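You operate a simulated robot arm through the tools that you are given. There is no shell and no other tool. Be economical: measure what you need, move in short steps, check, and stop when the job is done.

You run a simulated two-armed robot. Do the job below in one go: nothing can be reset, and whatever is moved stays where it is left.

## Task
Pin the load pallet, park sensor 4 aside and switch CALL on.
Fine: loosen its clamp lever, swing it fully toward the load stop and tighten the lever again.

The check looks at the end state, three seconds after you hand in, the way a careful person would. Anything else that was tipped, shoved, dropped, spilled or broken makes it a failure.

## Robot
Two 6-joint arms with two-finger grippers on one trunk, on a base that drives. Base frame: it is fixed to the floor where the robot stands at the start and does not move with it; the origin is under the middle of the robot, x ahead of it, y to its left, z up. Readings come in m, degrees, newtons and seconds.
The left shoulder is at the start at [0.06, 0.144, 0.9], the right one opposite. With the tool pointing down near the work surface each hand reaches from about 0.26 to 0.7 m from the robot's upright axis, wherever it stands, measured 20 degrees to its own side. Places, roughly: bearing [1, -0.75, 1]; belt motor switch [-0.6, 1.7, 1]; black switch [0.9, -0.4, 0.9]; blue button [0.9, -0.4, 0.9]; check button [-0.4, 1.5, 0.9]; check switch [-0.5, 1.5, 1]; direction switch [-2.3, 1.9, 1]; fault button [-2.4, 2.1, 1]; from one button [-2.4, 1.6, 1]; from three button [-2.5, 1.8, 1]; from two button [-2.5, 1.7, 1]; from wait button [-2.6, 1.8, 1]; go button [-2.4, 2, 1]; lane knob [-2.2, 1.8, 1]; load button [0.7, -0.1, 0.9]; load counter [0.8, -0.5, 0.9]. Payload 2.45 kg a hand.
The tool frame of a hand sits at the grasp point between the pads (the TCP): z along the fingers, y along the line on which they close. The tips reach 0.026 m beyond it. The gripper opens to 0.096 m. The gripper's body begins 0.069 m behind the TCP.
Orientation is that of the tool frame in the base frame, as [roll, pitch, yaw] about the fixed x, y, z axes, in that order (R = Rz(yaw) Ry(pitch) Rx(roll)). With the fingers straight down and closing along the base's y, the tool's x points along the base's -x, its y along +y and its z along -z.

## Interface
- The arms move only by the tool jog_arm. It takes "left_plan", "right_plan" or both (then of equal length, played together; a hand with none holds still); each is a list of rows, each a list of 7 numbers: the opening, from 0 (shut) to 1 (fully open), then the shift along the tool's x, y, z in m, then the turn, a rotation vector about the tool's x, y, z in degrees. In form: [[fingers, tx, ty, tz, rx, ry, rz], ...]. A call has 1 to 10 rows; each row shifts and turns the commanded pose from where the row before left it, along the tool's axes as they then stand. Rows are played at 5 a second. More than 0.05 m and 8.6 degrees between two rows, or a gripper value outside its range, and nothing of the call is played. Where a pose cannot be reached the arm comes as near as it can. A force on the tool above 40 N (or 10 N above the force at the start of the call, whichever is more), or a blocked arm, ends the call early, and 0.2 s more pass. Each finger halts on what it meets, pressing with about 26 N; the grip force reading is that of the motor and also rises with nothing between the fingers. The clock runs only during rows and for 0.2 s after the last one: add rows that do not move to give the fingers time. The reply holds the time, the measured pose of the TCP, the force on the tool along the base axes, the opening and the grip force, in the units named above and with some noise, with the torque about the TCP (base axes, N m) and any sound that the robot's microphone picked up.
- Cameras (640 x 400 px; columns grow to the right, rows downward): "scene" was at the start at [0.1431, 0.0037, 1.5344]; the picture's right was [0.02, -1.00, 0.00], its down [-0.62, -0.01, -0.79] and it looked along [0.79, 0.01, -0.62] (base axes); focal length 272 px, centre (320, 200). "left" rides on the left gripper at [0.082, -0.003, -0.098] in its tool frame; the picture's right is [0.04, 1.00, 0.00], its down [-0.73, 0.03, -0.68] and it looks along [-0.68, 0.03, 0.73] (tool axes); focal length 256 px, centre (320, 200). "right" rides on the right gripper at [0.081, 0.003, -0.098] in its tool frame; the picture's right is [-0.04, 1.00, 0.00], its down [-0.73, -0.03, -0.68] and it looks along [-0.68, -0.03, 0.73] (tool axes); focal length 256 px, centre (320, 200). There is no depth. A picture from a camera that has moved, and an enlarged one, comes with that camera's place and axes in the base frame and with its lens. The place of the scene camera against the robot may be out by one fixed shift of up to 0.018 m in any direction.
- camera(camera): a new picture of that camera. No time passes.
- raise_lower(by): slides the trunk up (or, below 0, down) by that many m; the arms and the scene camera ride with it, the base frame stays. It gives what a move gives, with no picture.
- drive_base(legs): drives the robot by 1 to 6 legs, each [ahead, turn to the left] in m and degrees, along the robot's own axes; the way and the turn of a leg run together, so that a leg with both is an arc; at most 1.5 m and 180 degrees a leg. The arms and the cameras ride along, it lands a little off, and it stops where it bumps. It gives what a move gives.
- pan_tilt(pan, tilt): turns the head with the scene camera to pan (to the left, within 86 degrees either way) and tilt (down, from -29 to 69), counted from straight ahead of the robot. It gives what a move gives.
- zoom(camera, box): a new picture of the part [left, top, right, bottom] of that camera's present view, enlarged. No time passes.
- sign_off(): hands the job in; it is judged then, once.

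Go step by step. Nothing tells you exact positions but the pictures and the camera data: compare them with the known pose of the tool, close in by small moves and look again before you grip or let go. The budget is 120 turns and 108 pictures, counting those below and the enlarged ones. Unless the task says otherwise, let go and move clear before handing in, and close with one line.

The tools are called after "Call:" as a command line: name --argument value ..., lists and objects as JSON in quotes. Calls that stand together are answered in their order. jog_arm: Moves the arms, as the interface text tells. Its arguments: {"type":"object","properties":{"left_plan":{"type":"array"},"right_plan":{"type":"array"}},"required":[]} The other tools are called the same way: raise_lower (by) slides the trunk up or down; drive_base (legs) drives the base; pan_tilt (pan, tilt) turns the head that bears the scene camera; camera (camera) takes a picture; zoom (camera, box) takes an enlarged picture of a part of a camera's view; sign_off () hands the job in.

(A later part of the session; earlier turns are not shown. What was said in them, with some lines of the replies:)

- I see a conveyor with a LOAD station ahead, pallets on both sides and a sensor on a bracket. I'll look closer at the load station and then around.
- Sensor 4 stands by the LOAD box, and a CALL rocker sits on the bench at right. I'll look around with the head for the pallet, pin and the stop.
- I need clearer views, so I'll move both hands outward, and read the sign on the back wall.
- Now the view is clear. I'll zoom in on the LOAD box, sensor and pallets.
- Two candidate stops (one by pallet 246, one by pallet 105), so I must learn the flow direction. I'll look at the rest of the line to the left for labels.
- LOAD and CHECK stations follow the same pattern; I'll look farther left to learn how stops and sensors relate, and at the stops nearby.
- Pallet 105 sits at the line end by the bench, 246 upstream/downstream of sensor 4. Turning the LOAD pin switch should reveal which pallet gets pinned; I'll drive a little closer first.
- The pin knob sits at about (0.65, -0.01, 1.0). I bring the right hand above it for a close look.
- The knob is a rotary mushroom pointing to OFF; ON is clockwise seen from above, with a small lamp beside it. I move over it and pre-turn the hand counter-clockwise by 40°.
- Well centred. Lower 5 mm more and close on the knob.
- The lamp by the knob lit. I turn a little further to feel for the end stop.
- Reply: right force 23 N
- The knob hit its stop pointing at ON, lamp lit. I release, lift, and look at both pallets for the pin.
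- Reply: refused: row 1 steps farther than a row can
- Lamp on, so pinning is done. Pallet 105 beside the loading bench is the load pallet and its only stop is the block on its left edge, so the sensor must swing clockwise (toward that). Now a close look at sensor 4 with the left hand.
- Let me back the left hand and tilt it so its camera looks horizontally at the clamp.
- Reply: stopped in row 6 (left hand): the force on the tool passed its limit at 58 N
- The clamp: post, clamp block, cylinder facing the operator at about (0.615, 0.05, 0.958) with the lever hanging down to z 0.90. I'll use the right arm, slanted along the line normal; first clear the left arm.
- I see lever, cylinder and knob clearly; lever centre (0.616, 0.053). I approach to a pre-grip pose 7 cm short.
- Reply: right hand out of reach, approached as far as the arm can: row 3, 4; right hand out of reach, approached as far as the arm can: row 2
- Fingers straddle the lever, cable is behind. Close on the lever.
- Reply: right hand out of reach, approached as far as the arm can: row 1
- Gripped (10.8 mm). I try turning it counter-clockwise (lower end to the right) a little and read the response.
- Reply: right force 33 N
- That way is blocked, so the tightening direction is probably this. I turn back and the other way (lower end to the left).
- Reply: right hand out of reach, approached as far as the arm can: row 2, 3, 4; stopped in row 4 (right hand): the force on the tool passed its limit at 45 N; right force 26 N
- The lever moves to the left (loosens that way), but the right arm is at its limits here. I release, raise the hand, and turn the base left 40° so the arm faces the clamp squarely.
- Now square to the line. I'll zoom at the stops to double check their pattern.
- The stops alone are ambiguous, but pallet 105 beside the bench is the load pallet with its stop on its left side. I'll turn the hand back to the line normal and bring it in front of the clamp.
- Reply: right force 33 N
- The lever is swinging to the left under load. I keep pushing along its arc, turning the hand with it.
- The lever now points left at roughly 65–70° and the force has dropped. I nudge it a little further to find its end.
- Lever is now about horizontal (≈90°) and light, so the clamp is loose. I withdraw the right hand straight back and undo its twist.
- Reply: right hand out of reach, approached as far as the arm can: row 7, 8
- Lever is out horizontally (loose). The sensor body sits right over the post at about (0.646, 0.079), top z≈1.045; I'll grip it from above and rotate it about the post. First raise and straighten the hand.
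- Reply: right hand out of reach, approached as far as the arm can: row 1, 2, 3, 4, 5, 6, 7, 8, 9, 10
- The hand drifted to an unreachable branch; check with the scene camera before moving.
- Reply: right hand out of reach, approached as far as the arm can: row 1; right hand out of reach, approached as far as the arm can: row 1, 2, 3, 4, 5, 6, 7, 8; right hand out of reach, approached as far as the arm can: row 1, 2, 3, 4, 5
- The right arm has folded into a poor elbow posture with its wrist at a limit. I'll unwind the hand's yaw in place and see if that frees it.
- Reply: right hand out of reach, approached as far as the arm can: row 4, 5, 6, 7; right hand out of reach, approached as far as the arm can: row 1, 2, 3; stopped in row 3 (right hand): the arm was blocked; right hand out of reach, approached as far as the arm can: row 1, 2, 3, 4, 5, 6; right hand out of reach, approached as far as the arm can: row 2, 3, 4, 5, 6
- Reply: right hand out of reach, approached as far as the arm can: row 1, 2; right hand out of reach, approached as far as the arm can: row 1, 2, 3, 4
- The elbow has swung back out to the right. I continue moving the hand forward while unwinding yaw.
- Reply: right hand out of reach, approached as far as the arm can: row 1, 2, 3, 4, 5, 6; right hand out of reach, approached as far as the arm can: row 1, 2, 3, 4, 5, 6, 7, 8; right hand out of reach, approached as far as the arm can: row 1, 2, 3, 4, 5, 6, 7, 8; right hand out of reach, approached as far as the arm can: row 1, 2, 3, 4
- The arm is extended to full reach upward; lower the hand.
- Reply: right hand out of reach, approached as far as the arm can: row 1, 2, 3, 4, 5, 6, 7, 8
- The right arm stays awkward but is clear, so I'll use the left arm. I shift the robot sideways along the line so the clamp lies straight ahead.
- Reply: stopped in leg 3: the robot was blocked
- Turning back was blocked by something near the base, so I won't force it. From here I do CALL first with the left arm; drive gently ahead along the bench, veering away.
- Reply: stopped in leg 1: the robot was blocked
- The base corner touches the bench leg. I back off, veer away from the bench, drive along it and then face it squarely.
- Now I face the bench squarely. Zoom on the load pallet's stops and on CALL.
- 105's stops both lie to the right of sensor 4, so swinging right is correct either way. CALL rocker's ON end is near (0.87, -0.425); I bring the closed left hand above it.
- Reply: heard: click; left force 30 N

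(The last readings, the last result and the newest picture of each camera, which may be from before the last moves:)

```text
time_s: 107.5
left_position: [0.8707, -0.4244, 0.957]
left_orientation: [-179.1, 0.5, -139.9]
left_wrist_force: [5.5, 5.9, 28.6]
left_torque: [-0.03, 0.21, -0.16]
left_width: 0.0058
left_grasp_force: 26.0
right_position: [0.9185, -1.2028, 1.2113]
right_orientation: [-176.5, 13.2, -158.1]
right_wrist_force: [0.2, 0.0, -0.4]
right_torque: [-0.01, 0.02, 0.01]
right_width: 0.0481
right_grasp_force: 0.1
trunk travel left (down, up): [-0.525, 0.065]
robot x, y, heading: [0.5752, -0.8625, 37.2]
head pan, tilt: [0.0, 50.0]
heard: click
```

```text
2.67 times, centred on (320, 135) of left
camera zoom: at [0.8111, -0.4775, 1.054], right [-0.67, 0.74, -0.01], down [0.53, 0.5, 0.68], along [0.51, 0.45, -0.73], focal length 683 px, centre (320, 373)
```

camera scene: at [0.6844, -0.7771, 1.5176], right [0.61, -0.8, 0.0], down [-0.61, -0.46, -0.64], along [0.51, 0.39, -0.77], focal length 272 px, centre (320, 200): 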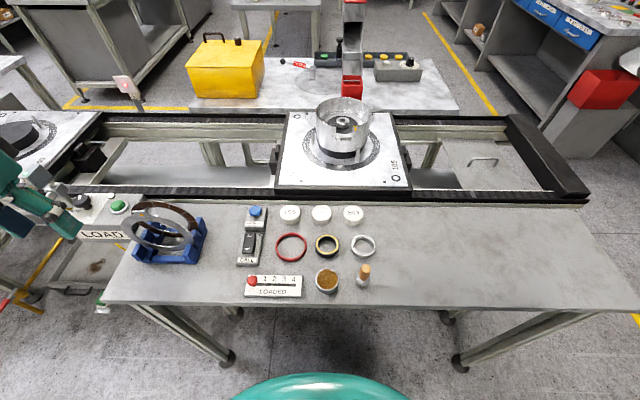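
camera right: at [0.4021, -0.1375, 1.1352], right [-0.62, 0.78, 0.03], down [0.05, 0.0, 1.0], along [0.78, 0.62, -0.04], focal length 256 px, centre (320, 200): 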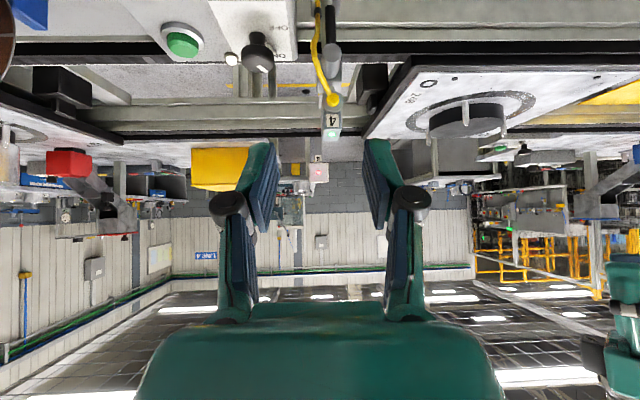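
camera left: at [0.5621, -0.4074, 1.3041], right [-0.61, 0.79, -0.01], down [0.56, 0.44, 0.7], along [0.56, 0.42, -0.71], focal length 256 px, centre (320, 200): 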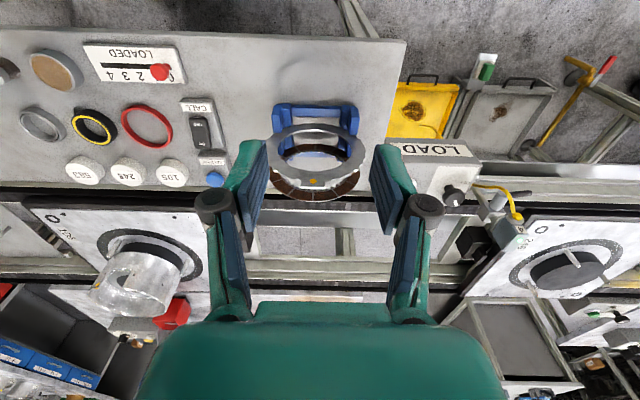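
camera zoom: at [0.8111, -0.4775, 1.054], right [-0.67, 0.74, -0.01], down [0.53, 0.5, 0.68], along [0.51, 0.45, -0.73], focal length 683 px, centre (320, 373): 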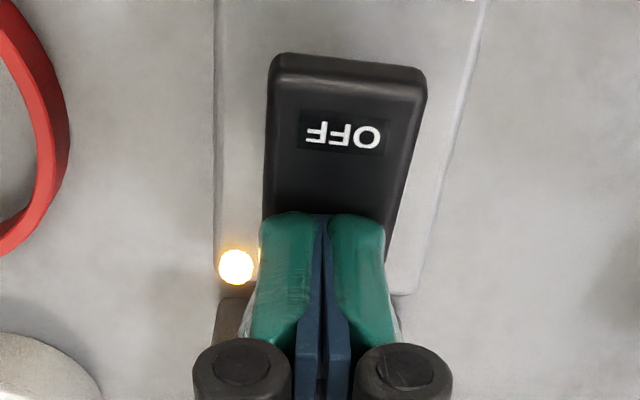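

CALL clicked and its lamp is lit. I lift off, pull the hand in, and drive back to the load station.

Call:
jog_arm --left_plan '[[0, 0, 0, -0.04, 0, 0, 0], [0, 0, 0, -0.045, 0, 0, 0], [0, 0, 0, -0.045, 0, 0, 0], [0, 0, 0, -0.045, 0, 0, 0], [0, 0, 0, -0.045, 0, 0, 0], [0, 0, 0, -0.045, 0, 0, 0], [0.3, 0.045, 0, 0, 0, 0, 0], [0.5, 0.045, 0, 0, 0, 0, 0], [0.5, 0.045, 0, 0, 0, 0, 0], [0.5, 0.04, 0, 0, 0, 0, 0]]'

Call:
drive_base --legs '[[0, -88], [-0.5, 0], [0, -23], [-0.3, 0], [0, 79]]'

Call:
camera --camera "scene"

```text
time_s: 109.7
left_position: [0.7362, -0.5353, 1.2179]
left_orientation: [-179.3, -0.2, -140.0]
left_wrist_force: [0.2, 0.1, -0.2]
left_torque: [0.0, 0.01, -0.04]
left_width: 0.0482
left_grasp_force: 0.1
right_position: [0.9182, -1.201, 1.2112]
right_orientation: [-176.5, 13.2, -158.0]
right_wrist_force: [-0.5, 0.2, -0.8]
right_torque: [0.02, 0.02, 0.01]
right_width: 0.0477
right_grasp_force: 0.1
trunk travel left (down, up): [-0.525, 0.065]
robot x, y, heading: [0.5775, -0.8621, 37.2]
head pan, tilt: [0.0, 50.0]
```

```text
time_s: 119.7
left_position: [0.4492, -0.5111, 1.2205]
left_orientation: [-179.4, 0.2, 107.5]
left_wrist_force: [-2.4, 1.9, -0.3]
left_torque: [-0.15, -0.08, -0.01]
left_width: 0.0479
left_grasp_force: 0.1
right_position: [-0.2366, -0.4199, 1.211]
right_orientation: [-176.6, 13.5, 89.2]
right_wrist_force: [-1.7, 0.5, -0.1]
right_torque: [-0.14, -0.09, 0.04]
right_width: 0.0478
right_grasp_force: 0.0
trunk travel left (down, up): [-0.525, 0.065]
robot x, y, heading: [0.2146, -0.2437, -73.2]
head pan, tilt: [0.0, 50.0]
stopped in leg 4: the robot was blocked; the commanded pose is now the measured one
```

```text
15 pictures are left
camera scene: at [0.247, -0.3637, 1.5186], right [-0.96, -0.29, 0.0], down [-0.22, 0.73, -0.65], along [0.19, -0.62, -0.76], focal length 272 px, centre (320, 200)
```

scene: 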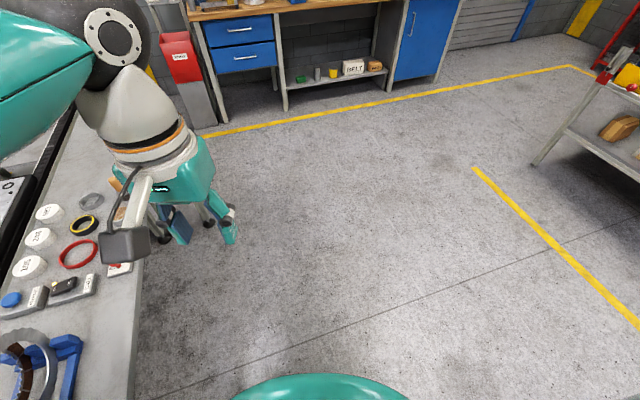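

Blocked by the bench again while reversing. I take a wider detour: swing away, then come back at heading ≈5° in front of the load station.

Call:
drive_base --legs '[[0.03, 0], [0, -47], [0.22, 0], [0, -150], [0.27, 0], [0, -85]]'

```text
time_s: 123.5
left_position: [0.1555, -0.6778, 1.2203]
left_orientation: [-179.3, -0.1, 60.0]
left_wrist_force: [-1.4, -1.4, -0.7]
left_torque: [0.15, -0.12, 0.0]
left_width: 0.048
left_grasp_force: 0.0
right_position: [-0.2448, -0.1124, 1.2113]
right_orientation: [-176.4, 13.0, 41.6]
right_wrist_force: [-0.6, -1.8, 0.5]
right_torque: [0.2, -0.11, -0.04]
right_width: 0.048
right_grasp_force: 0.0
trunk travel left (down, up): [-0.525, 0.065]
robot x, y, heading: [0.2075, -0.3213, -122.2]
head pan, tilt: [0.0, 50.0]
stopped in leg 3: the robot was blocked; the commanded pose is now the measured one
```

Call:
pan_tilt --pan 0 --tilt 69

Call:
camera --camera "scene"

```text
time_s: 124.3
left_position: [0.159, -0.6715, 1.2217]
left_orientation: [-179.2, 0.2, 60.0]
left_wrist_force: [-0.6, -0.5, -0.4]
left_torque: [-0.01, 0.0, 0.02]
left_width: 0.048
left_grasp_force: 0.0
right_position: [-0.2415, -0.1072, 1.2121]
right_orientation: [-176.5, 13.4, 41.5]
right_wrist_force: [0.2, 0.2, 0.8]
right_torque: [-0.01, -0.02, -0.01]
right_width: 0.0479
right_grasp_force: 0.1
trunk travel left (down, up): [-0.525, 0.065]
robot x, y, heading: [0.2037, -0.3229, -122.5]
head pan, tilt: [0.0, 68.8]
```

```text
14 pictures are left
camera scene: at [0.1418, -0.4194, 1.4958], right [-0.84, 0.54, 0.0], down [0.5, 0.79, -0.36], along [-0.2, -0.31, -0.93], focal length 272 px, centre (320, 200)
```

scene: 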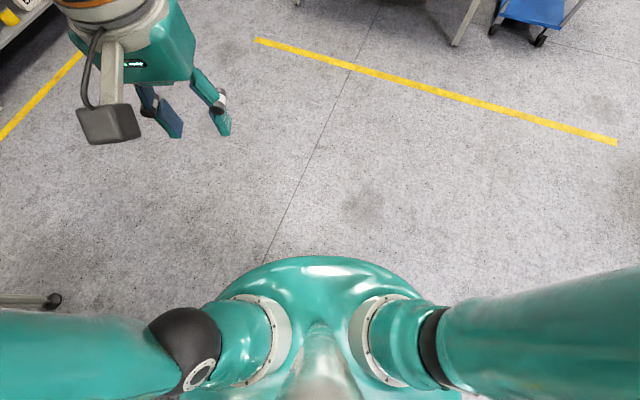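

Call:
drive_base --legs '[[0.15, 0]]'

```text
time_s: 125.7
left_position: [0.076, -0.8002, 1.2205]
left_orientation: [-179.2, 0.0, 60.0]
left_wrist_force: [-1.3, -1.1, -0.6]
left_torque: [0.06, -0.01, 0.05]
left_width: 0.0477
left_grasp_force: 0.1
right_position: [-0.3223, -0.2369, 1.212]
right_orientation: [-176.5, 13.3, 41.7]
right_wrist_force: [0.1, -0.4, -0.6]
right_torque: [0.03, -0.04, 0.01]
right_width: 0.0481
right_grasp_force: 0.0
trunk travel left (down, up): [-0.525, 0.065]
robot x, y, heading: [0.1267, -0.4505, -122.7]
head pan, tilt: [0.0, 68.8]
```

Call:
drive_base --legs '[[0.04, 0], [0, -147], [0.3, 0], [0, -82]]'

Call:
pan_tilt --pan 10 --tilt 48

Call:
camera --camera "scene"

```text
time_s: 132.5
left_position: [-0.0998, -0.2013, 1.2233]
left_orientation: [-179.3, 0.2, -75.5]
left_wrist_force: [1.2, 0.7, -0.2]
left_torque: [-0.01, 0.09, -0.01]
left_width: 0.0482
left_grasp_force: 0.1
right_position: [0.579, -0.3228, 1.2126]
right_orientation: [-176.6, 13.3, -93.9]
right_wrist_force: [0.9, -0.4, -0.4]
right_torque: [0.02, 0.07, 0.02]
right_width: 0.048
right_grasp_force: 0.1
trunk travel left (down, up): [-0.525, 0.065]
robot x, y, heading: [0.0666, -0.4956, 100.7]
head pan, tilt: [0.0, 68.8]
stopped in leg 2: the robot was blocked; the commanded pose is now the measured one
```

```text
time_s: 133.4
left_position: [-0.1043, -0.203, 1.223]
left_orientation: [-179.2, 0.2, -75.3]
left_wrist_force: [0.6, 0.3, 0.3]
left_torque: [0.01, -0.02, -0.01]
left_width: 0.0483
left_grasp_force: 0.1
right_position: [0.5761, -0.3238, 1.2133]
right_orientation: [-176.4, 13.4, -93.8]
right_wrist_force: [0.7, 0.5, 0.0]
right_torque: [-0.02, -0.02, 0.0]
right_width: 0.0481
right_grasp_force: 0.0
trunk travel left (down, up): [-0.525, 0.065]
robot x, y, heading: [0.0645, -0.4975, 100.8]
head pan, tilt: [10.0, 48.0]
```

```text
13 pictures are left
camera scene: at [0.0227, -0.3619, 1.5203], right [0.94, 0.35, 0.0], down [0.26, -0.7, -0.67], along [-0.24, 0.63, -0.74], focal length 272 px, centre (320, 200)
```

scene: 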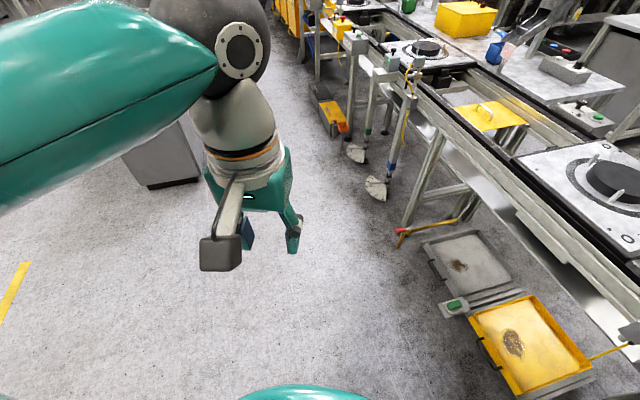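

Call:
drive_base --legs '[[0.2, 0], [0, -40]]'

```text
time_s: 137.1
left_position: [0.0984, 0.0307, 1.2237]
left_orientation: [-179.1, 0.2, -116.8]
left_wrist_force: [0.7, 0.6, -0.3]
left_torque: [-0.02, -0.01, 0.02]
left_width: 0.0478
left_grasp_force: 0.1
right_position: [0.5278, -0.5094, 1.213]
right_orientation: [-176.3, 13.4, -135.3]
right_wrist_force: [0.1, -0.6, -0.4]
right_torque: [-0.04, 0.01, -0.02]
right_width: 0.0478
right_grasp_force: 0.1
trunk travel left (down, up): [-0.525, 0.065]
robot x, y, heading: [0.0223, -0.2907, 59.2]
head pan, tilt: [10.0, 48.0]
```

Call:
drive_base --legs '[[0.16, 0], [0, -52]]'

Call:
pan_tilt --pan 10 --tilt 50

Call:
camera --camera "scene"

```text
time_s: 141.2
left_position: [0.4051, -0.016, 1.2236]
left_orientation: [-179.0, 0.1, -168.7]
left_wrist_force: [0.5, 0.8, -0.6]
left_torque: [-0.02, 0.04, 0.0]
left_width: 0.0482
left_grasp_force: 0.1
right_position: [0.244, -0.6873, 1.2142]
right_orientation: [-176.3, 13.4, 172.8]
right_wrist_force: [0.1, 0.0, -0.1]
right_torque: [0.01, 0.01, 0.0]
right_width: 0.0478
right_grasp_force: 0.2
trunk travel left (down, up): [-0.525, 0.065]
robot x, y, heading: [0.0966, -0.144, 7.2]
head pan, tilt: [10.0, 48.0]
```

```text
time_s: 141.8
left_position: [0.403, -0.0175, 1.2235]
left_orientation: [-179.2, 0.2, -168.8]
left_wrist_force: [-0.1, 0.3, 0.2]
left_torque: [0.02, 0.02, -0.03]
left_width: 0.0479
left_grasp_force: 0.1
right_position: [0.2437, -0.6898, 1.2134]
right_orientation: [-176.4, 13.3, 172.8]
right_wrist_force: [-0.5, 0.2, -0.6]
right_torque: [0.05, 0.02, 0.04]
right_width: 0.0479
right_grasp_force: 0.0
trunk travel left (down, up): [-0.525, 0.065]
robot x, y, heading: [0.0946, -0.1389, 7.5]
head pan, tilt: [10.0, 50.0]
```

```text
12 pictures are left
camera scene: at [0.2279, -0.1105, 1.5176], right [0.3, -0.95, 0.0], down [-0.73, -0.23, -0.64], along [0.61, 0.19, -0.77], focal length 272 px, centre (320, 200)
```

scene: 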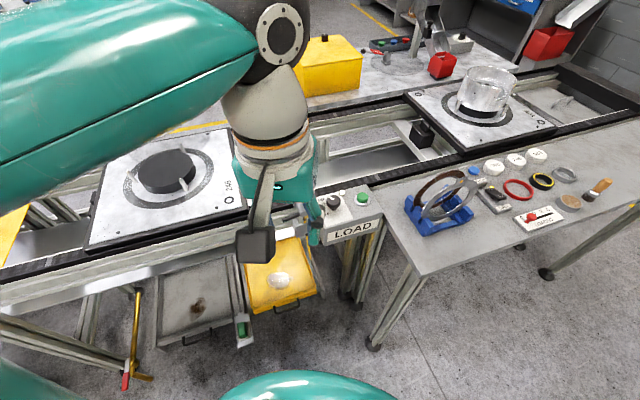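

Positioned well. I bring the left hand above the sensor, aligned with the line.

Call:
jog_arm --left_plan '[[0.6, -0.0427, 0.0078, 0.009, 0, 0, 0], [0.6, -0.0427, 0.0078, 0.009, 0, 0, 0], [0.6, -0.0427, 0.0078, 0.009, 0, 0, 0], [0.6, -0.0427, 0.0078, 0.009, 0, 0, 0], [0.6, -0.0427, 0.0078, 0.009, 0, 0, 0], [0.6, -0.0427, 0.0078, 0.009, 0, 0, 0], [0.6, 0, 0, 0, 0, 0, -7.2], [0.6, 0, 0, 0, 0, 0, -7.2], [0.6, 0, 0, 0, 0, 0, -7.2], [0.6, 0, 0, 0, 0, 0, -7.2]]'

Call:
zoom --camera "left" --box '[180, 20, 460, 195]'

```text
time_s: 144.0
left_position: [0.6468, 0.0795, 1.1691]
left_orientation: [-179.2, -0.3, -139.7]
left_wrist_force: [0.5, -0.6, -0.4]
left_torque: [0.05, 0.0, -0.02]
left_width: 0.0574
left_grasp_force: 0.0
right_position: [0.2441, -0.6872, 1.2148]
right_orientation: [-176.3, 13.4, 172.9]
right_wrist_force: [0.6, -0.3, 1.0]
right_torque: [0.02, -0.01, 0.0]
right_width: 0.0479
right_grasp_force: 0.1
trunk travel left (down, up): [-0.525, 0.065]
robot x, y, heading: [0.0916, -0.1423, 7.2]
head pan, tilt: [10.0, 50.0]
```

```text
2.29 times, centred on (320, 108) of left
camera zoom: at [0.5869, 0.025, 1.2675], right [-0.68, 0.74, -0.01], down [0.54, 0.51, 0.68], along [0.5, 0.45, -0.74], focal length 585 px, centre (320, 411)
```

zoom: 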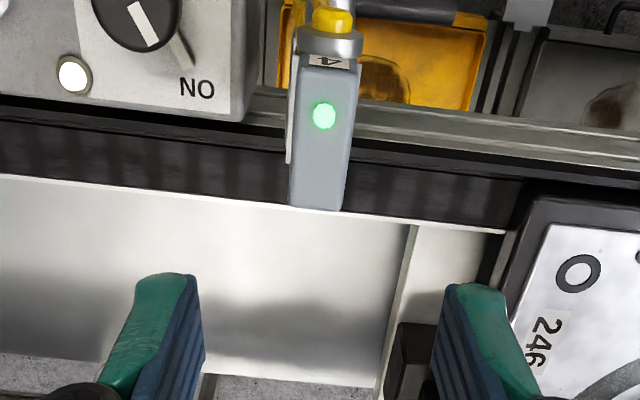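

Call:
jog_arm --left_plan '[[0.6, 0.005, -0.001, 0.03, 0, 0, 0], [0.6, 0, 0, 0.03, 0, 0, 0], [0.6, 0, 0, 0.03, 0, 0, 0], [0.6, 0, 0, 0.03, 0, 0, 0], [0.6, 0, 0, 0.006, 0, 0, 0]]'

Call:
zoom --camera "left" --box '[180, 60, 460, 235]'

```text
time_s: 145.2
left_position: [0.6431, 0.0732, 1.0444]
left_orientation: [-179.1, -0.2, -139.9]
left_wrist_force: [-0.5, 0.4, -1.0]
left_torque: [-0.01, 0.04, 0.04]
left_width: 0.0576
left_grasp_force: 0.2
right_position: [0.2433, -0.6894, 1.2154]
right_orientation: [-176.3, 13.3, 172.9]
right_wrist_force: [-0.4, -0.7, -0.2]
right_torque: [-0.02, -0.02, 0.01]
right_width: 0.0476
right_grasp_force: 0.2
trunk travel left (down, up): [-0.525, 0.065]
robot x, y, heading: [0.0983, -0.1432, 7.3]
head pan, tilt: [10.0, 50.0]
```

```text
2.29 times, centred on (320, 148) of left
camera zoom: at [0.5839, 0.0197, 1.1419], right [-0.67, 0.74, -0.01], down [0.54, 0.5, 0.68], along [0.51, 0.45, -0.74], focal length 585 px, centre (320, 320)
```

zoom: 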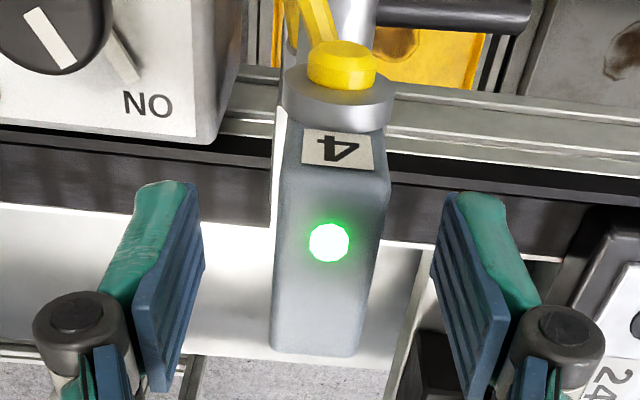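

Sensor is between the fingers. Close and turn clockwise (toward the load stop) in steps.

Call:
jog_arm --left_plan '[[0.4, 0, 0, 0, 0, 0, 0], [0.25, 0, 0, 0, 0, 0, 0], [0.2, 0, 0, 0, 0, 0, 0], [0.2, 0, 0, 0, 0, 0, 0], [0.2, 0, 0, 0, 0, 0, 7], [0.2, 0, 0, 0, 0, 0, 7]]'

```text
time_s: 146.6
left_position: [0.6418, 0.075, 1.0447]
left_orientation: [-179.2, 0.0, -154.0]
left_wrist_force: [-6.9, 10.0, 5.2]
left_torque: [-0.29, 1.43, 0.14]
left_width: 0.0219
left_grasp_force: 44.7
right_position: [0.2432, -0.6879, 1.2147]
right_orientation: [-176.4, 13.4, 172.9]
right_wrist_force: [-0.2, 0.6, -0.9]
right_torque: [-0.01, 0.03, 0.01]
right_width: 0.0481
right_grasp_force: 0.1
trunk travel left (down, up): [-0.525, 0.065]
robot x, y, heading: [0.098, -0.143, 7.5]
head pan, tilt: [10.0, 50.0]
```

Call:
jog_arm --left_plan '[[0.2, 0, 0, 0, 0, 0, 7], [0.2, 0, 0, 0, 0, 0, 7], [0.2, 0, 0, 0, 0, 0, 7], [0.2, 0, 0, 0, 0, 0, 7]]'

Call:
zoom --camera "left" --box '[180, 40, 460, 235]'

```text
time_s: 147.6
left_position: [0.6423, 0.0794, 1.0436]
left_orientation: [-179.5, 0.2, 178.1]
left_wrist_force: [-11.2, 29.6, 2.9]
left_torque: [0.62, 1.41, 0.3]
left_width: 0.0217
left_grasp_force: 44.8
right_position: [0.2429, -0.6848, 1.2171]
right_orientation: [-176.1, 13.4, 172.9]
right_wrist_force: [-0.4, -0.6, 0.4]
right_torque: [-0.02, 0.04, 0.02]
right_width: 0.048
right_grasp_force: 0.1
trunk travel left (down, up): [-0.525, 0.065]
robot x, y, heading: [0.101, -0.1387, 7.1]
head pan, tilt: [10.0, 50.0]
```

```text
2.05 times, centred on (320, 138) of left
camera zoom: at [0.5608, 0.0799, 1.1413], right [-0.01, 1.0, -0.01], down [0.73, 0.01, 0.68], along [0.68, 0.0, -0.73], focal length 525 px, centre (320, 328)
```

zoom: 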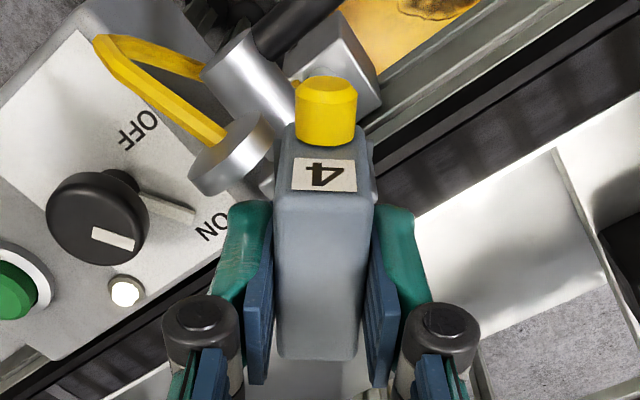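

The sensor is swinging with the hand; I shift slightly to follow its pivot and keep turning.

Call:
jog_arm --left_plan '[[0.2, 0.002, 0.006, 0, 0, 0, 0], [0.2, 0, 0.0013, 0, 0, 0, 7], [0.2, 0, 0.0013, 0, 0, 0, 7], [0.2, 0, 0.0013, 0, 0, 0, 7]]'

```text
time_s: 148.6
left_position: [0.6439, 0.0798, 1.0444]
left_orientation: [-179.4, 1.0, 157.3]
left_wrist_force: [2.5, -8.7, -1.7]
left_torque: [-0.05, -0.28, 2.18]
left_width: 0.03
left_grasp_force: 44.6
right_position: [0.2444, -0.6895, 1.2138]
right_orientation: [-176.3, 13.4, 172.8]
right_wrist_force: [-0.2, 0.8, 0.8]
right_torque: [0.0, 0.01, 0.0]
right_width: 0.048
right_grasp_force: 0.1
trunk travel left (down, up): [-0.525, 0.065]
robot x, y, heading: [0.0976, -0.138, 7.2]
head pan, tilt: [10.0, 50.0]
```

It hit its end stop (torque jumped to 2.2 N·m). I open straight out, lift, and look.

Call:
jog_arm --left_plan '[[0.4, 0, 0, 0, 0, 0, 0], [0.6, 0, 0, 0, 0, 0, 0], [0.65, 0, 0, 0, 0, 0, 0], [0.65, 0, 0, -0.03, 0, 0, 0], [0.65, 0, 0, -0.04, 0, 0, 0], [0.65, 0, 0, -0.04, 0, 0, -8], [0.65, 0, 0, -0.01, 0, 0, -8]]'

Call:
zoom --camera "left" --box '[180, 20, 460, 195]'

```text
time_s: 150.2
left_position: [0.6423, 0.0855, 1.1631]
left_orientation: [-179.3, 0.4, 173.2]
left_wrist_force: [-0.2, 0.5, -0.4]
left_torque: [-0.01, 0.03, -0.01]
left_width: 0.0626
left_grasp_force: 0.0
right_position: [0.2437, -0.6878, 1.215]
right_orientation: [-176.3, 13.4, 172.8]
right_wrist_force: [0.2, -0.2, -0.1]
right_torque: [0.0, -0.02, 0.0]
right_width: 0.048
right_grasp_force: 0.0
trunk travel left (down, up): [-0.525, 0.065]
robot x, y, heading: [0.0954, -0.1382, 7.4]
head pan, tilt: [10.0, 50.0]
```

```text
2.29 times, centred on (320, 108) of left
camera zoom: at [0.5614, 0.0942, 1.2606], right [0.08, 1.0, -0.01], down [0.73, -0.05, 0.68], along [0.68, -0.06, -0.73], focal length 585 px, centre (320, 411)
```

zoom: 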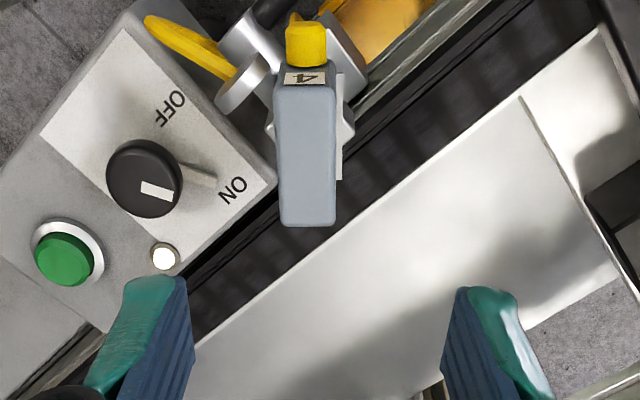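

The sensor now points along the line side, rotated ≈47° to its stop toward the load stop. Next I tighten the lever: closed fingers, tilted 30°, above the lever's outer end.

Call:
jog_arm --left_plan '[[0.3, 0.036, -0.0073, 0, 0, 0, 0], [0.0, 0.036, -0.0073, 0, 0, 0, 0], [0, 0, 0, 0, 0, 0, -7.8], [0, 0, 0, 0, 0, 0, -7.8], [0, 0, 0, 0, 0, 0, -7.8], [0, 0, 0, 0, 0, 0, -7.8], [0, 0, 0, 0, 0, 0, -7.8], [0, 0, 0, 0, 0, 0, -7.8]]'

Call:
jog_arm --left_plan '[[0, 0, 0, 0, 0, -7.5, 0], [0, 0, 0, 0, 0, -7.5, 0], [0, 0, 0, 0, 0, -7.5, 0], [0, 0, 0, 0, 0, -7.5, 0]]'

Call:
zoom --camera "left" --box '[200, 20, 440, 200]'

```text
time_s: 152.0
left_position: [0.5684, 0.0781, 1.1633]
left_orientation: [-179.2, -0.2, -140.1]
left_wrist_force: [-0.6, -0.1, -0.5]
left_torque: [0.01, -0.01, 0.0]
left_width: 0.0001
left_grasp_force: 26.3
right_position: [0.2437, -0.6876, 1.2153]
right_orientation: [-176.3, 13.4, 173.0]
right_wrist_force: [-0.3, 0.7, 0.4]
right_torque: [0.02, 0.01, 0.01]
right_width: 0.048
right_grasp_force: 0.1
trunk travel left (down, up): [-0.525, 0.065]
robot x, y, heading: [0.0934, -0.1395, 7.2]
head pan, tilt: [10.0, 50.0]
```

```text
time_s: 153.0
left_position: [0.5695, 0.0797, 1.1631]
left_orientation: [-179.0, 29.9, -139.7]
left_wrist_force: [-0.1, 0.5, 0.3]
left_torque: [0.0, -0.03, -0.03]
left_width: 0.0
left_grasp_force: 26.1
right_position: [0.2433, -0.6891, 1.2146]
right_orientation: [-176.3, 13.3, 173.0]
right_wrist_force: [-0.6, -0.9, 0.6]
right_torque: [0.01, 0.01, -0.03]
right_width: 0.0479
right_grasp_force: 0.0
trunk travel left (down, up): [-0.525, 0.065]
robot x, y, heading: [0.0965, -0.1395, 7.2]
head pan, tilt: [10.0, 50.0]
```

```text
2.22 times, centred on (320, 110) of left
camera zoom: at [0.4799, 0.0006, 1.2072], right [-0.67, 0.74, -0.04], down [0.2, 0.22, 0.95], along [0.72, 0.63, -0.3], focal length 569 px, centre (320, 400)
```

zoom: 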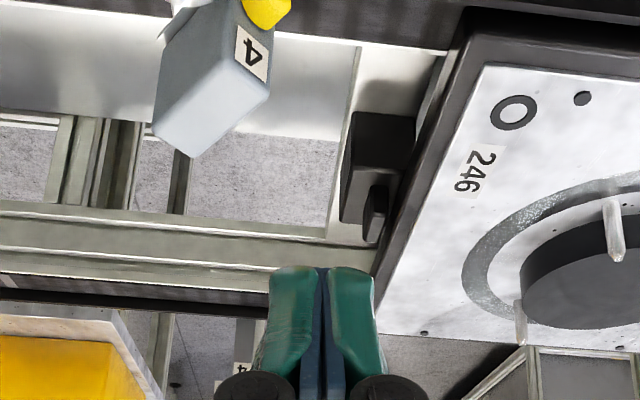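

Call:
jog_arm --left_plan '[[0, 0.0167, 0, 0.0289, 0, 0, 0], [0, 0.0167, 0, 0.0289, 0, 0, 0], [0, 0.0167, 0, 0.0289, 0, 0, 0], [0, 0.01, 0, 0.0173, 0, 0, 0]]'

Call:
zoom --camera "left" --box '[200, 20, 440, 200]'

```text
time_s: 154.0
left_position: [0.5699, 0.0778, 1.0414]
left_orientation: [-179.0, 29.8, -139.9]
left_wrist_force: [0.1, 0.5, 0.3]
left_torque: [-0.01, -0.01, -0.02]
left_width: 0.0
left_grasp_force: 25.8
right_position: [0.2435, -0.6877, 1.2141]
right_orientation: [-176.4, 13.3, 172.9]
right_wrist_force: [-0.3, -0.9, 0.0]
right_torque: [-0.01, -0.01, -0.02]
right_width: 0.0478
right_grasp_force: 0.0
trunk travel left (down, up): [-0.525, 0.065]
robot x, y, heading: [0.0993, -0.1391, 7.1]
head pan, tilt: [10.0, 50.0]
```

```text
2.22 times, centred on (320, 110) of left
camera zoom: at [0.481, -0.0006, 1.0858], right [-0.67, 0.74, -0.04], down [0.2, 0.23, 0.95], along [0.72, 0.63, -0.3], focal length 569 px, centre (320, 400)
```

zoom: 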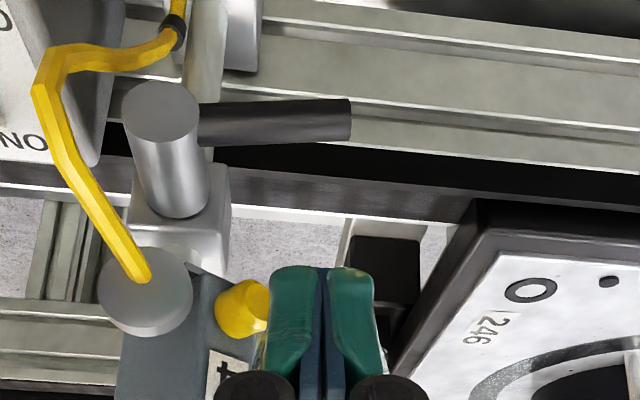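

The finger is above the lever's outer end. I press straight down to swing it toward vertical.

Call:
jog_arm --left_plan '[[0, 0.009, 0, 0.0237, 0, 0, 0], [0, 0.0125, 0, 0.0217, 0, 0, 0], [0, 0.006, 0, 0.0104, 0, 0, 0], [0, 0.006, 0, 0.0104, 0, 0, 0], [0, 0.006, 0, 0.0104, 0, 0, 0], [0, 0.006, 0, 0.0104, 0, 0, 0], [0, 0.006, 0, 0.0104, 0, 0, 0]]'

Call:
zoom --camera "left" --box '[200, 20, 440, 200]'

```text
time_s: 155.6
left_position: [0.5709, 0.0784, 0.9329]
left_orientation: [-179.0, 29.7, -139.7]
left_wrist_force: [0.1, -0.8, 1.0]
left_torque: [0.03, 0.0, 0.0]
left_width: 0.0
left_grasp_force: 25.8
right_position: [0.2432, -0.6878, 1.2147]
right_orientation: [-176.3, 13.4, 172.9]
right_wrist_force: [-0.9, 0.5, 0.3]
right_torque: [0.02, 0.01, -0.02]
right_width: 0.0479
right_grasp_force: 0.0
trunk travel left (down, up): [-0.525, 0.065]
robot x, y, heading: [0.0957, -0.1406, 7.3]
head pan, tilt: [10.0, 50.0]
```

```text
2.22 times, centred on (320, 110) of left
camera zoom: at [0.4838, 0.0001, 0.9771], right [-0.67, 0.74, -0.04], down [0.2, 0.23, 0.95], along [0.72, 0.63, -0.3], focal length 569 px, centre (320, 400)
```

zoom: 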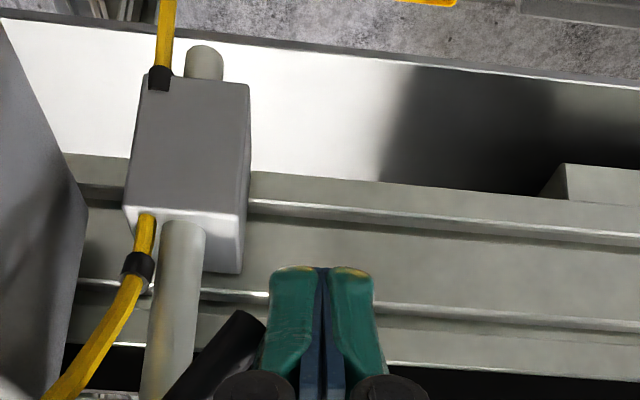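

Lever is half way down; now push its lower end to the right until it tightens.

Call:
jog_arm --left_plan '[[0, 0.002, -0.007, 0.004, 0, 0, 0], [0, 0, -0.007, 0, 0, 0, 0], [0, 0, -0.006, 0, 0, 0, 0], [0, 0, -0.005, 0, 0, 0, 0], [0, 0, -0.005, 0, 0, 0, 0]]'

Call:
jog_arm --left_plan '[[0, 0, -0.004, 0, 0, 0, 0], [0, 0, -0.004, 0, 0, 0, 0]]'

```text
time_s: 156.8
left_position: [0.591, 0.0564, 0.9292]
left_orientation: [-179.1, 29.8, -139.5]
left_wrist_force: [-4.3, 7.0, 2.0]
left_torque: [0.01, -0.01, 0.09]
left_width: 0.0003
left_grasp_force: 25.4
right_position: [0.2436, -0.6888, 1.2152]
right_orientation: [-176.3, 13.4, 172.9]
right_wrist_force: [-0.1, 1.2, -0.2]
right_torque: [0.01, 0.01, -0.03]
right_width: 0.0482
right_grasp_force: 0.0
trunk travel left (down, up): [-0.525, 0.065]
robot x, y, heading: [0.0971, -0.1398, 7.4]
head pan, tilt: [10.0, 50.0]
```

```text
time_s: 157.6
left_position: [0.5904, 0.0552, 0.9296]
left_orientation: [179.9, 30.0, -139.2]
left_wrist_force: [-14.4, 13.9, 4.3]
left_torque: [0.02, -0.12, 0.25]
left_width: 0.0001
left_grasp_force: 26.0
right_position: [0.243, -0.689, 1.214]
right_orientation: [-176.2, 13.3, 172.9]
right_wrist_force: [-0.2, -0.7, -0.7]
right_torque: [0.04, -0.02, 0.03]
right_width: 0.0482
right_grasp_force: 0.0
trunk travel left (down, up): [-0.525, 0.065]
robot x, y, heading: [0.0983, -0.1408, 7.2]
head pan, tilt: [10.0, 50.0]
stopped in row 2 (left hand): the force on the tool passed its limit at 41 N (the readings are from after the stop); the commanded pose is now the measured one
```

Call:
jog_arm --left_plan '[[0, 0, -0.004, 0, 0, 0, 0], [0, 0, -0.004, 0, 0, 0, 0], [0, 0, -0.004, 0, 0, 0, 0]]'

Call:
zoom --camera "left" --box '[200, 20, 440, 200]'

```text
time_s: 158.1
left_position: [0.5916, 0.0561, 0.9285]
left_orientation: [178.8, 29.8, -139.0]
left_wrist_force: [-15.0, 13.7, 6.9]
left_torque: [-0.03, -0.11, 0.24]
left_width: 0.0002
left_grasp_force: 26.2
right_position: [0.2422, -0.6895, 1.2162]
right_orientation: [-176.3, 13.4, 172.9]
right_wrist_force: [0.6, -0.4, 0.9]
right_torque: [0.08, -0.01, -0.02]
right_width: 0.0481
right_grasp_force: 0.0
trunk travel left (down, up): [-0.525, 0.065]
robot x, y, heading: [0.0978, -0.1416, 7.3]
head pan, tilt: [10.0, 50.0]
stopped in row 2 (left hand): the force on the tool passed its limit at 43 N (the readings are from after the stop); the commanded pose is now the measured one
```

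```text
2.22 times, centred on (320, 110) of left
camera zoom: at [0.5066, -0.0265, 0.9724], right [-0.69, 0.72, 0.0], down [0.21, 0.21, 0.95], along [0.69, 0.66, -0.3], focal length 569 px, centre (320, 400)
```

zoom: 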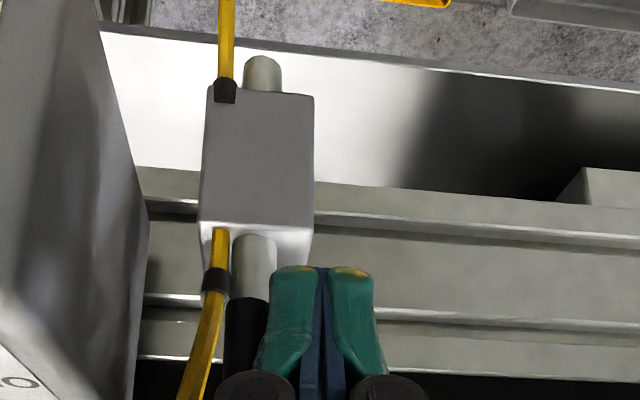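

Lever is vertical and firm again. I back off to the left, rise clear, and check the result.

Call:
jog_arm --left_plan '[[0, 0, 0.016, 0, 0, 0, 0], [0, 0, 0.016, 0, 0, 0, 0], [0, -0.018, 0.002, -0.031, 0, 0, 0], [0, -0.018, 0.002, -0.031, 0, 0, 0], [0, -0.018, 0, -0.031, 0, 0, 0], [0, -0.018, 0, -0.031, 0, 0, 0], [0, -0.018, 0, -0.031, 0, 0, 0], [0, -0.018, 0, -0.031, 0, 0, 0], [0, 0, 0.035, 0, 0, 8, 0], [0, 0, 0.035, 0, 0, 8, 0]]'

Call:
jog_arm --left_plan '[[0.3, 0, 0.04, 0, 0, 8, 0], [0.3, 0, 0.04, 0, 0, 6, 0], [0.3, 0.02, 0.04, 0, 0, 0, 0], [0.3, 0.02, 0.04, 0, 0, 0, 0]]'

Call:
zoom --camera "scene" --box '[250, 150, 400, 270]'

```text
time_s: 160.3
left_position: [0.527, 0.1313, 1.1433]
left_orientation: [179.5, 13.7, -139.0]
left_wrist_force: [-0.5, 0.4, 0.7]
left_torque: [-0.04, -0.01, -0.02]
left_width: 0.0
left_grasp_force: 25.4
right_position: [0.2429, -0.6893, 1.2158]
right_orientation: [-176.3, 13.4, 173.0]
right_wrist_force: [0.9, 0.3, 0.5]
right_torque: [-0.04, 0.01, -0.02]
right_width: 0.0481
right_grasp_force: 0.1
trunk travel left (down, up): [-0.525, 0.065]
robot x, y, heading: [0.0973, -0.1414, 7.3]
head pan, tilt: [10.0, 50.0]
```

```text
time_s: 161.3
left_position: [0.3907, 0.2277, 1.1463]
left_orientation: [179.4, -0.4, -138.8]
left_wrist_force: [0.3, 0.2, 0.2]
left_torque: [-0.03, -0.01, -0.02]
left_width: 0.0288
left_grasp_force: 0.1
right_position: [0.2423, -0.6875, 1.2165]
right_orientation: [-176.2, 13.4, 172.9]
right_wrist_force: [0.2, 0.1, -0.2]
right_torque: [-0.01, 0.0, 0.02]
right_width: 0.0482
right_grasp_force: 0.1
trunk travel left (down, up): [-0.525, 0.065]
robot x, y, heading: [0.0976, -0.14, 7.4]
head pan, tilt: [10.0, 50.0]
```

```text
3.33 times, centred on (325, 210) of scene
camera zoom: at [0.2264, -0.1086, 1.5177], right [0.3, -0.95, 0.0], down [-0.73, -0.23, -0.64], along [0.61, 0.19, -0.77], focal length 906 px, centre (303, 167)
```

zoom: 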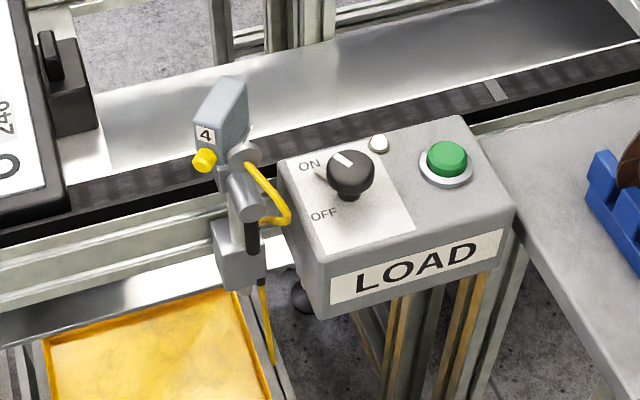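

Sensor is swung over, lever down, knob ON. One last overall look at CALL and the bench.

Call:
zoom --camera "scene" --box '[370, 60, 640, 240]'

```text
2.22 times, centred on (505, 150) of scene
camera zoom: at [0.2264, -0.1086, 1.5177], right [0.3, -0.95, 0.0], down [-0.73, -0.23, -0.64], along [0.61, 0.19, -0.77], focal length 604 px, centre (-91, 311)
```

zoom: 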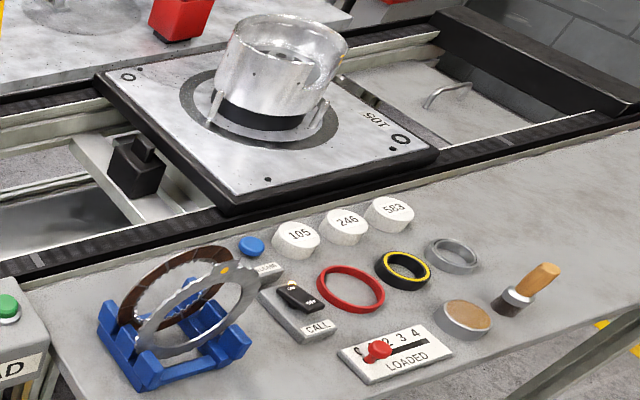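

The CALL lamp is lit, the bench items and both pallets are where they were, and both hands are clear. I'm handing in.

Call:
sign_off

```text
The job is handed in.
```

I turned the LOAD knob to ON to pin the load pallet, and its lamp lit. Sensor 4 is swung clockwise to its end stop with the lever tight again, and CALL is on with its lamp lit. I took pallet 105, beside the bench, as the load pallet and swung the sensor toward its stop; no label confirmed that, and I saw no pin. The base bumped something near the bench a few times while driving, but I saw nothing moved.
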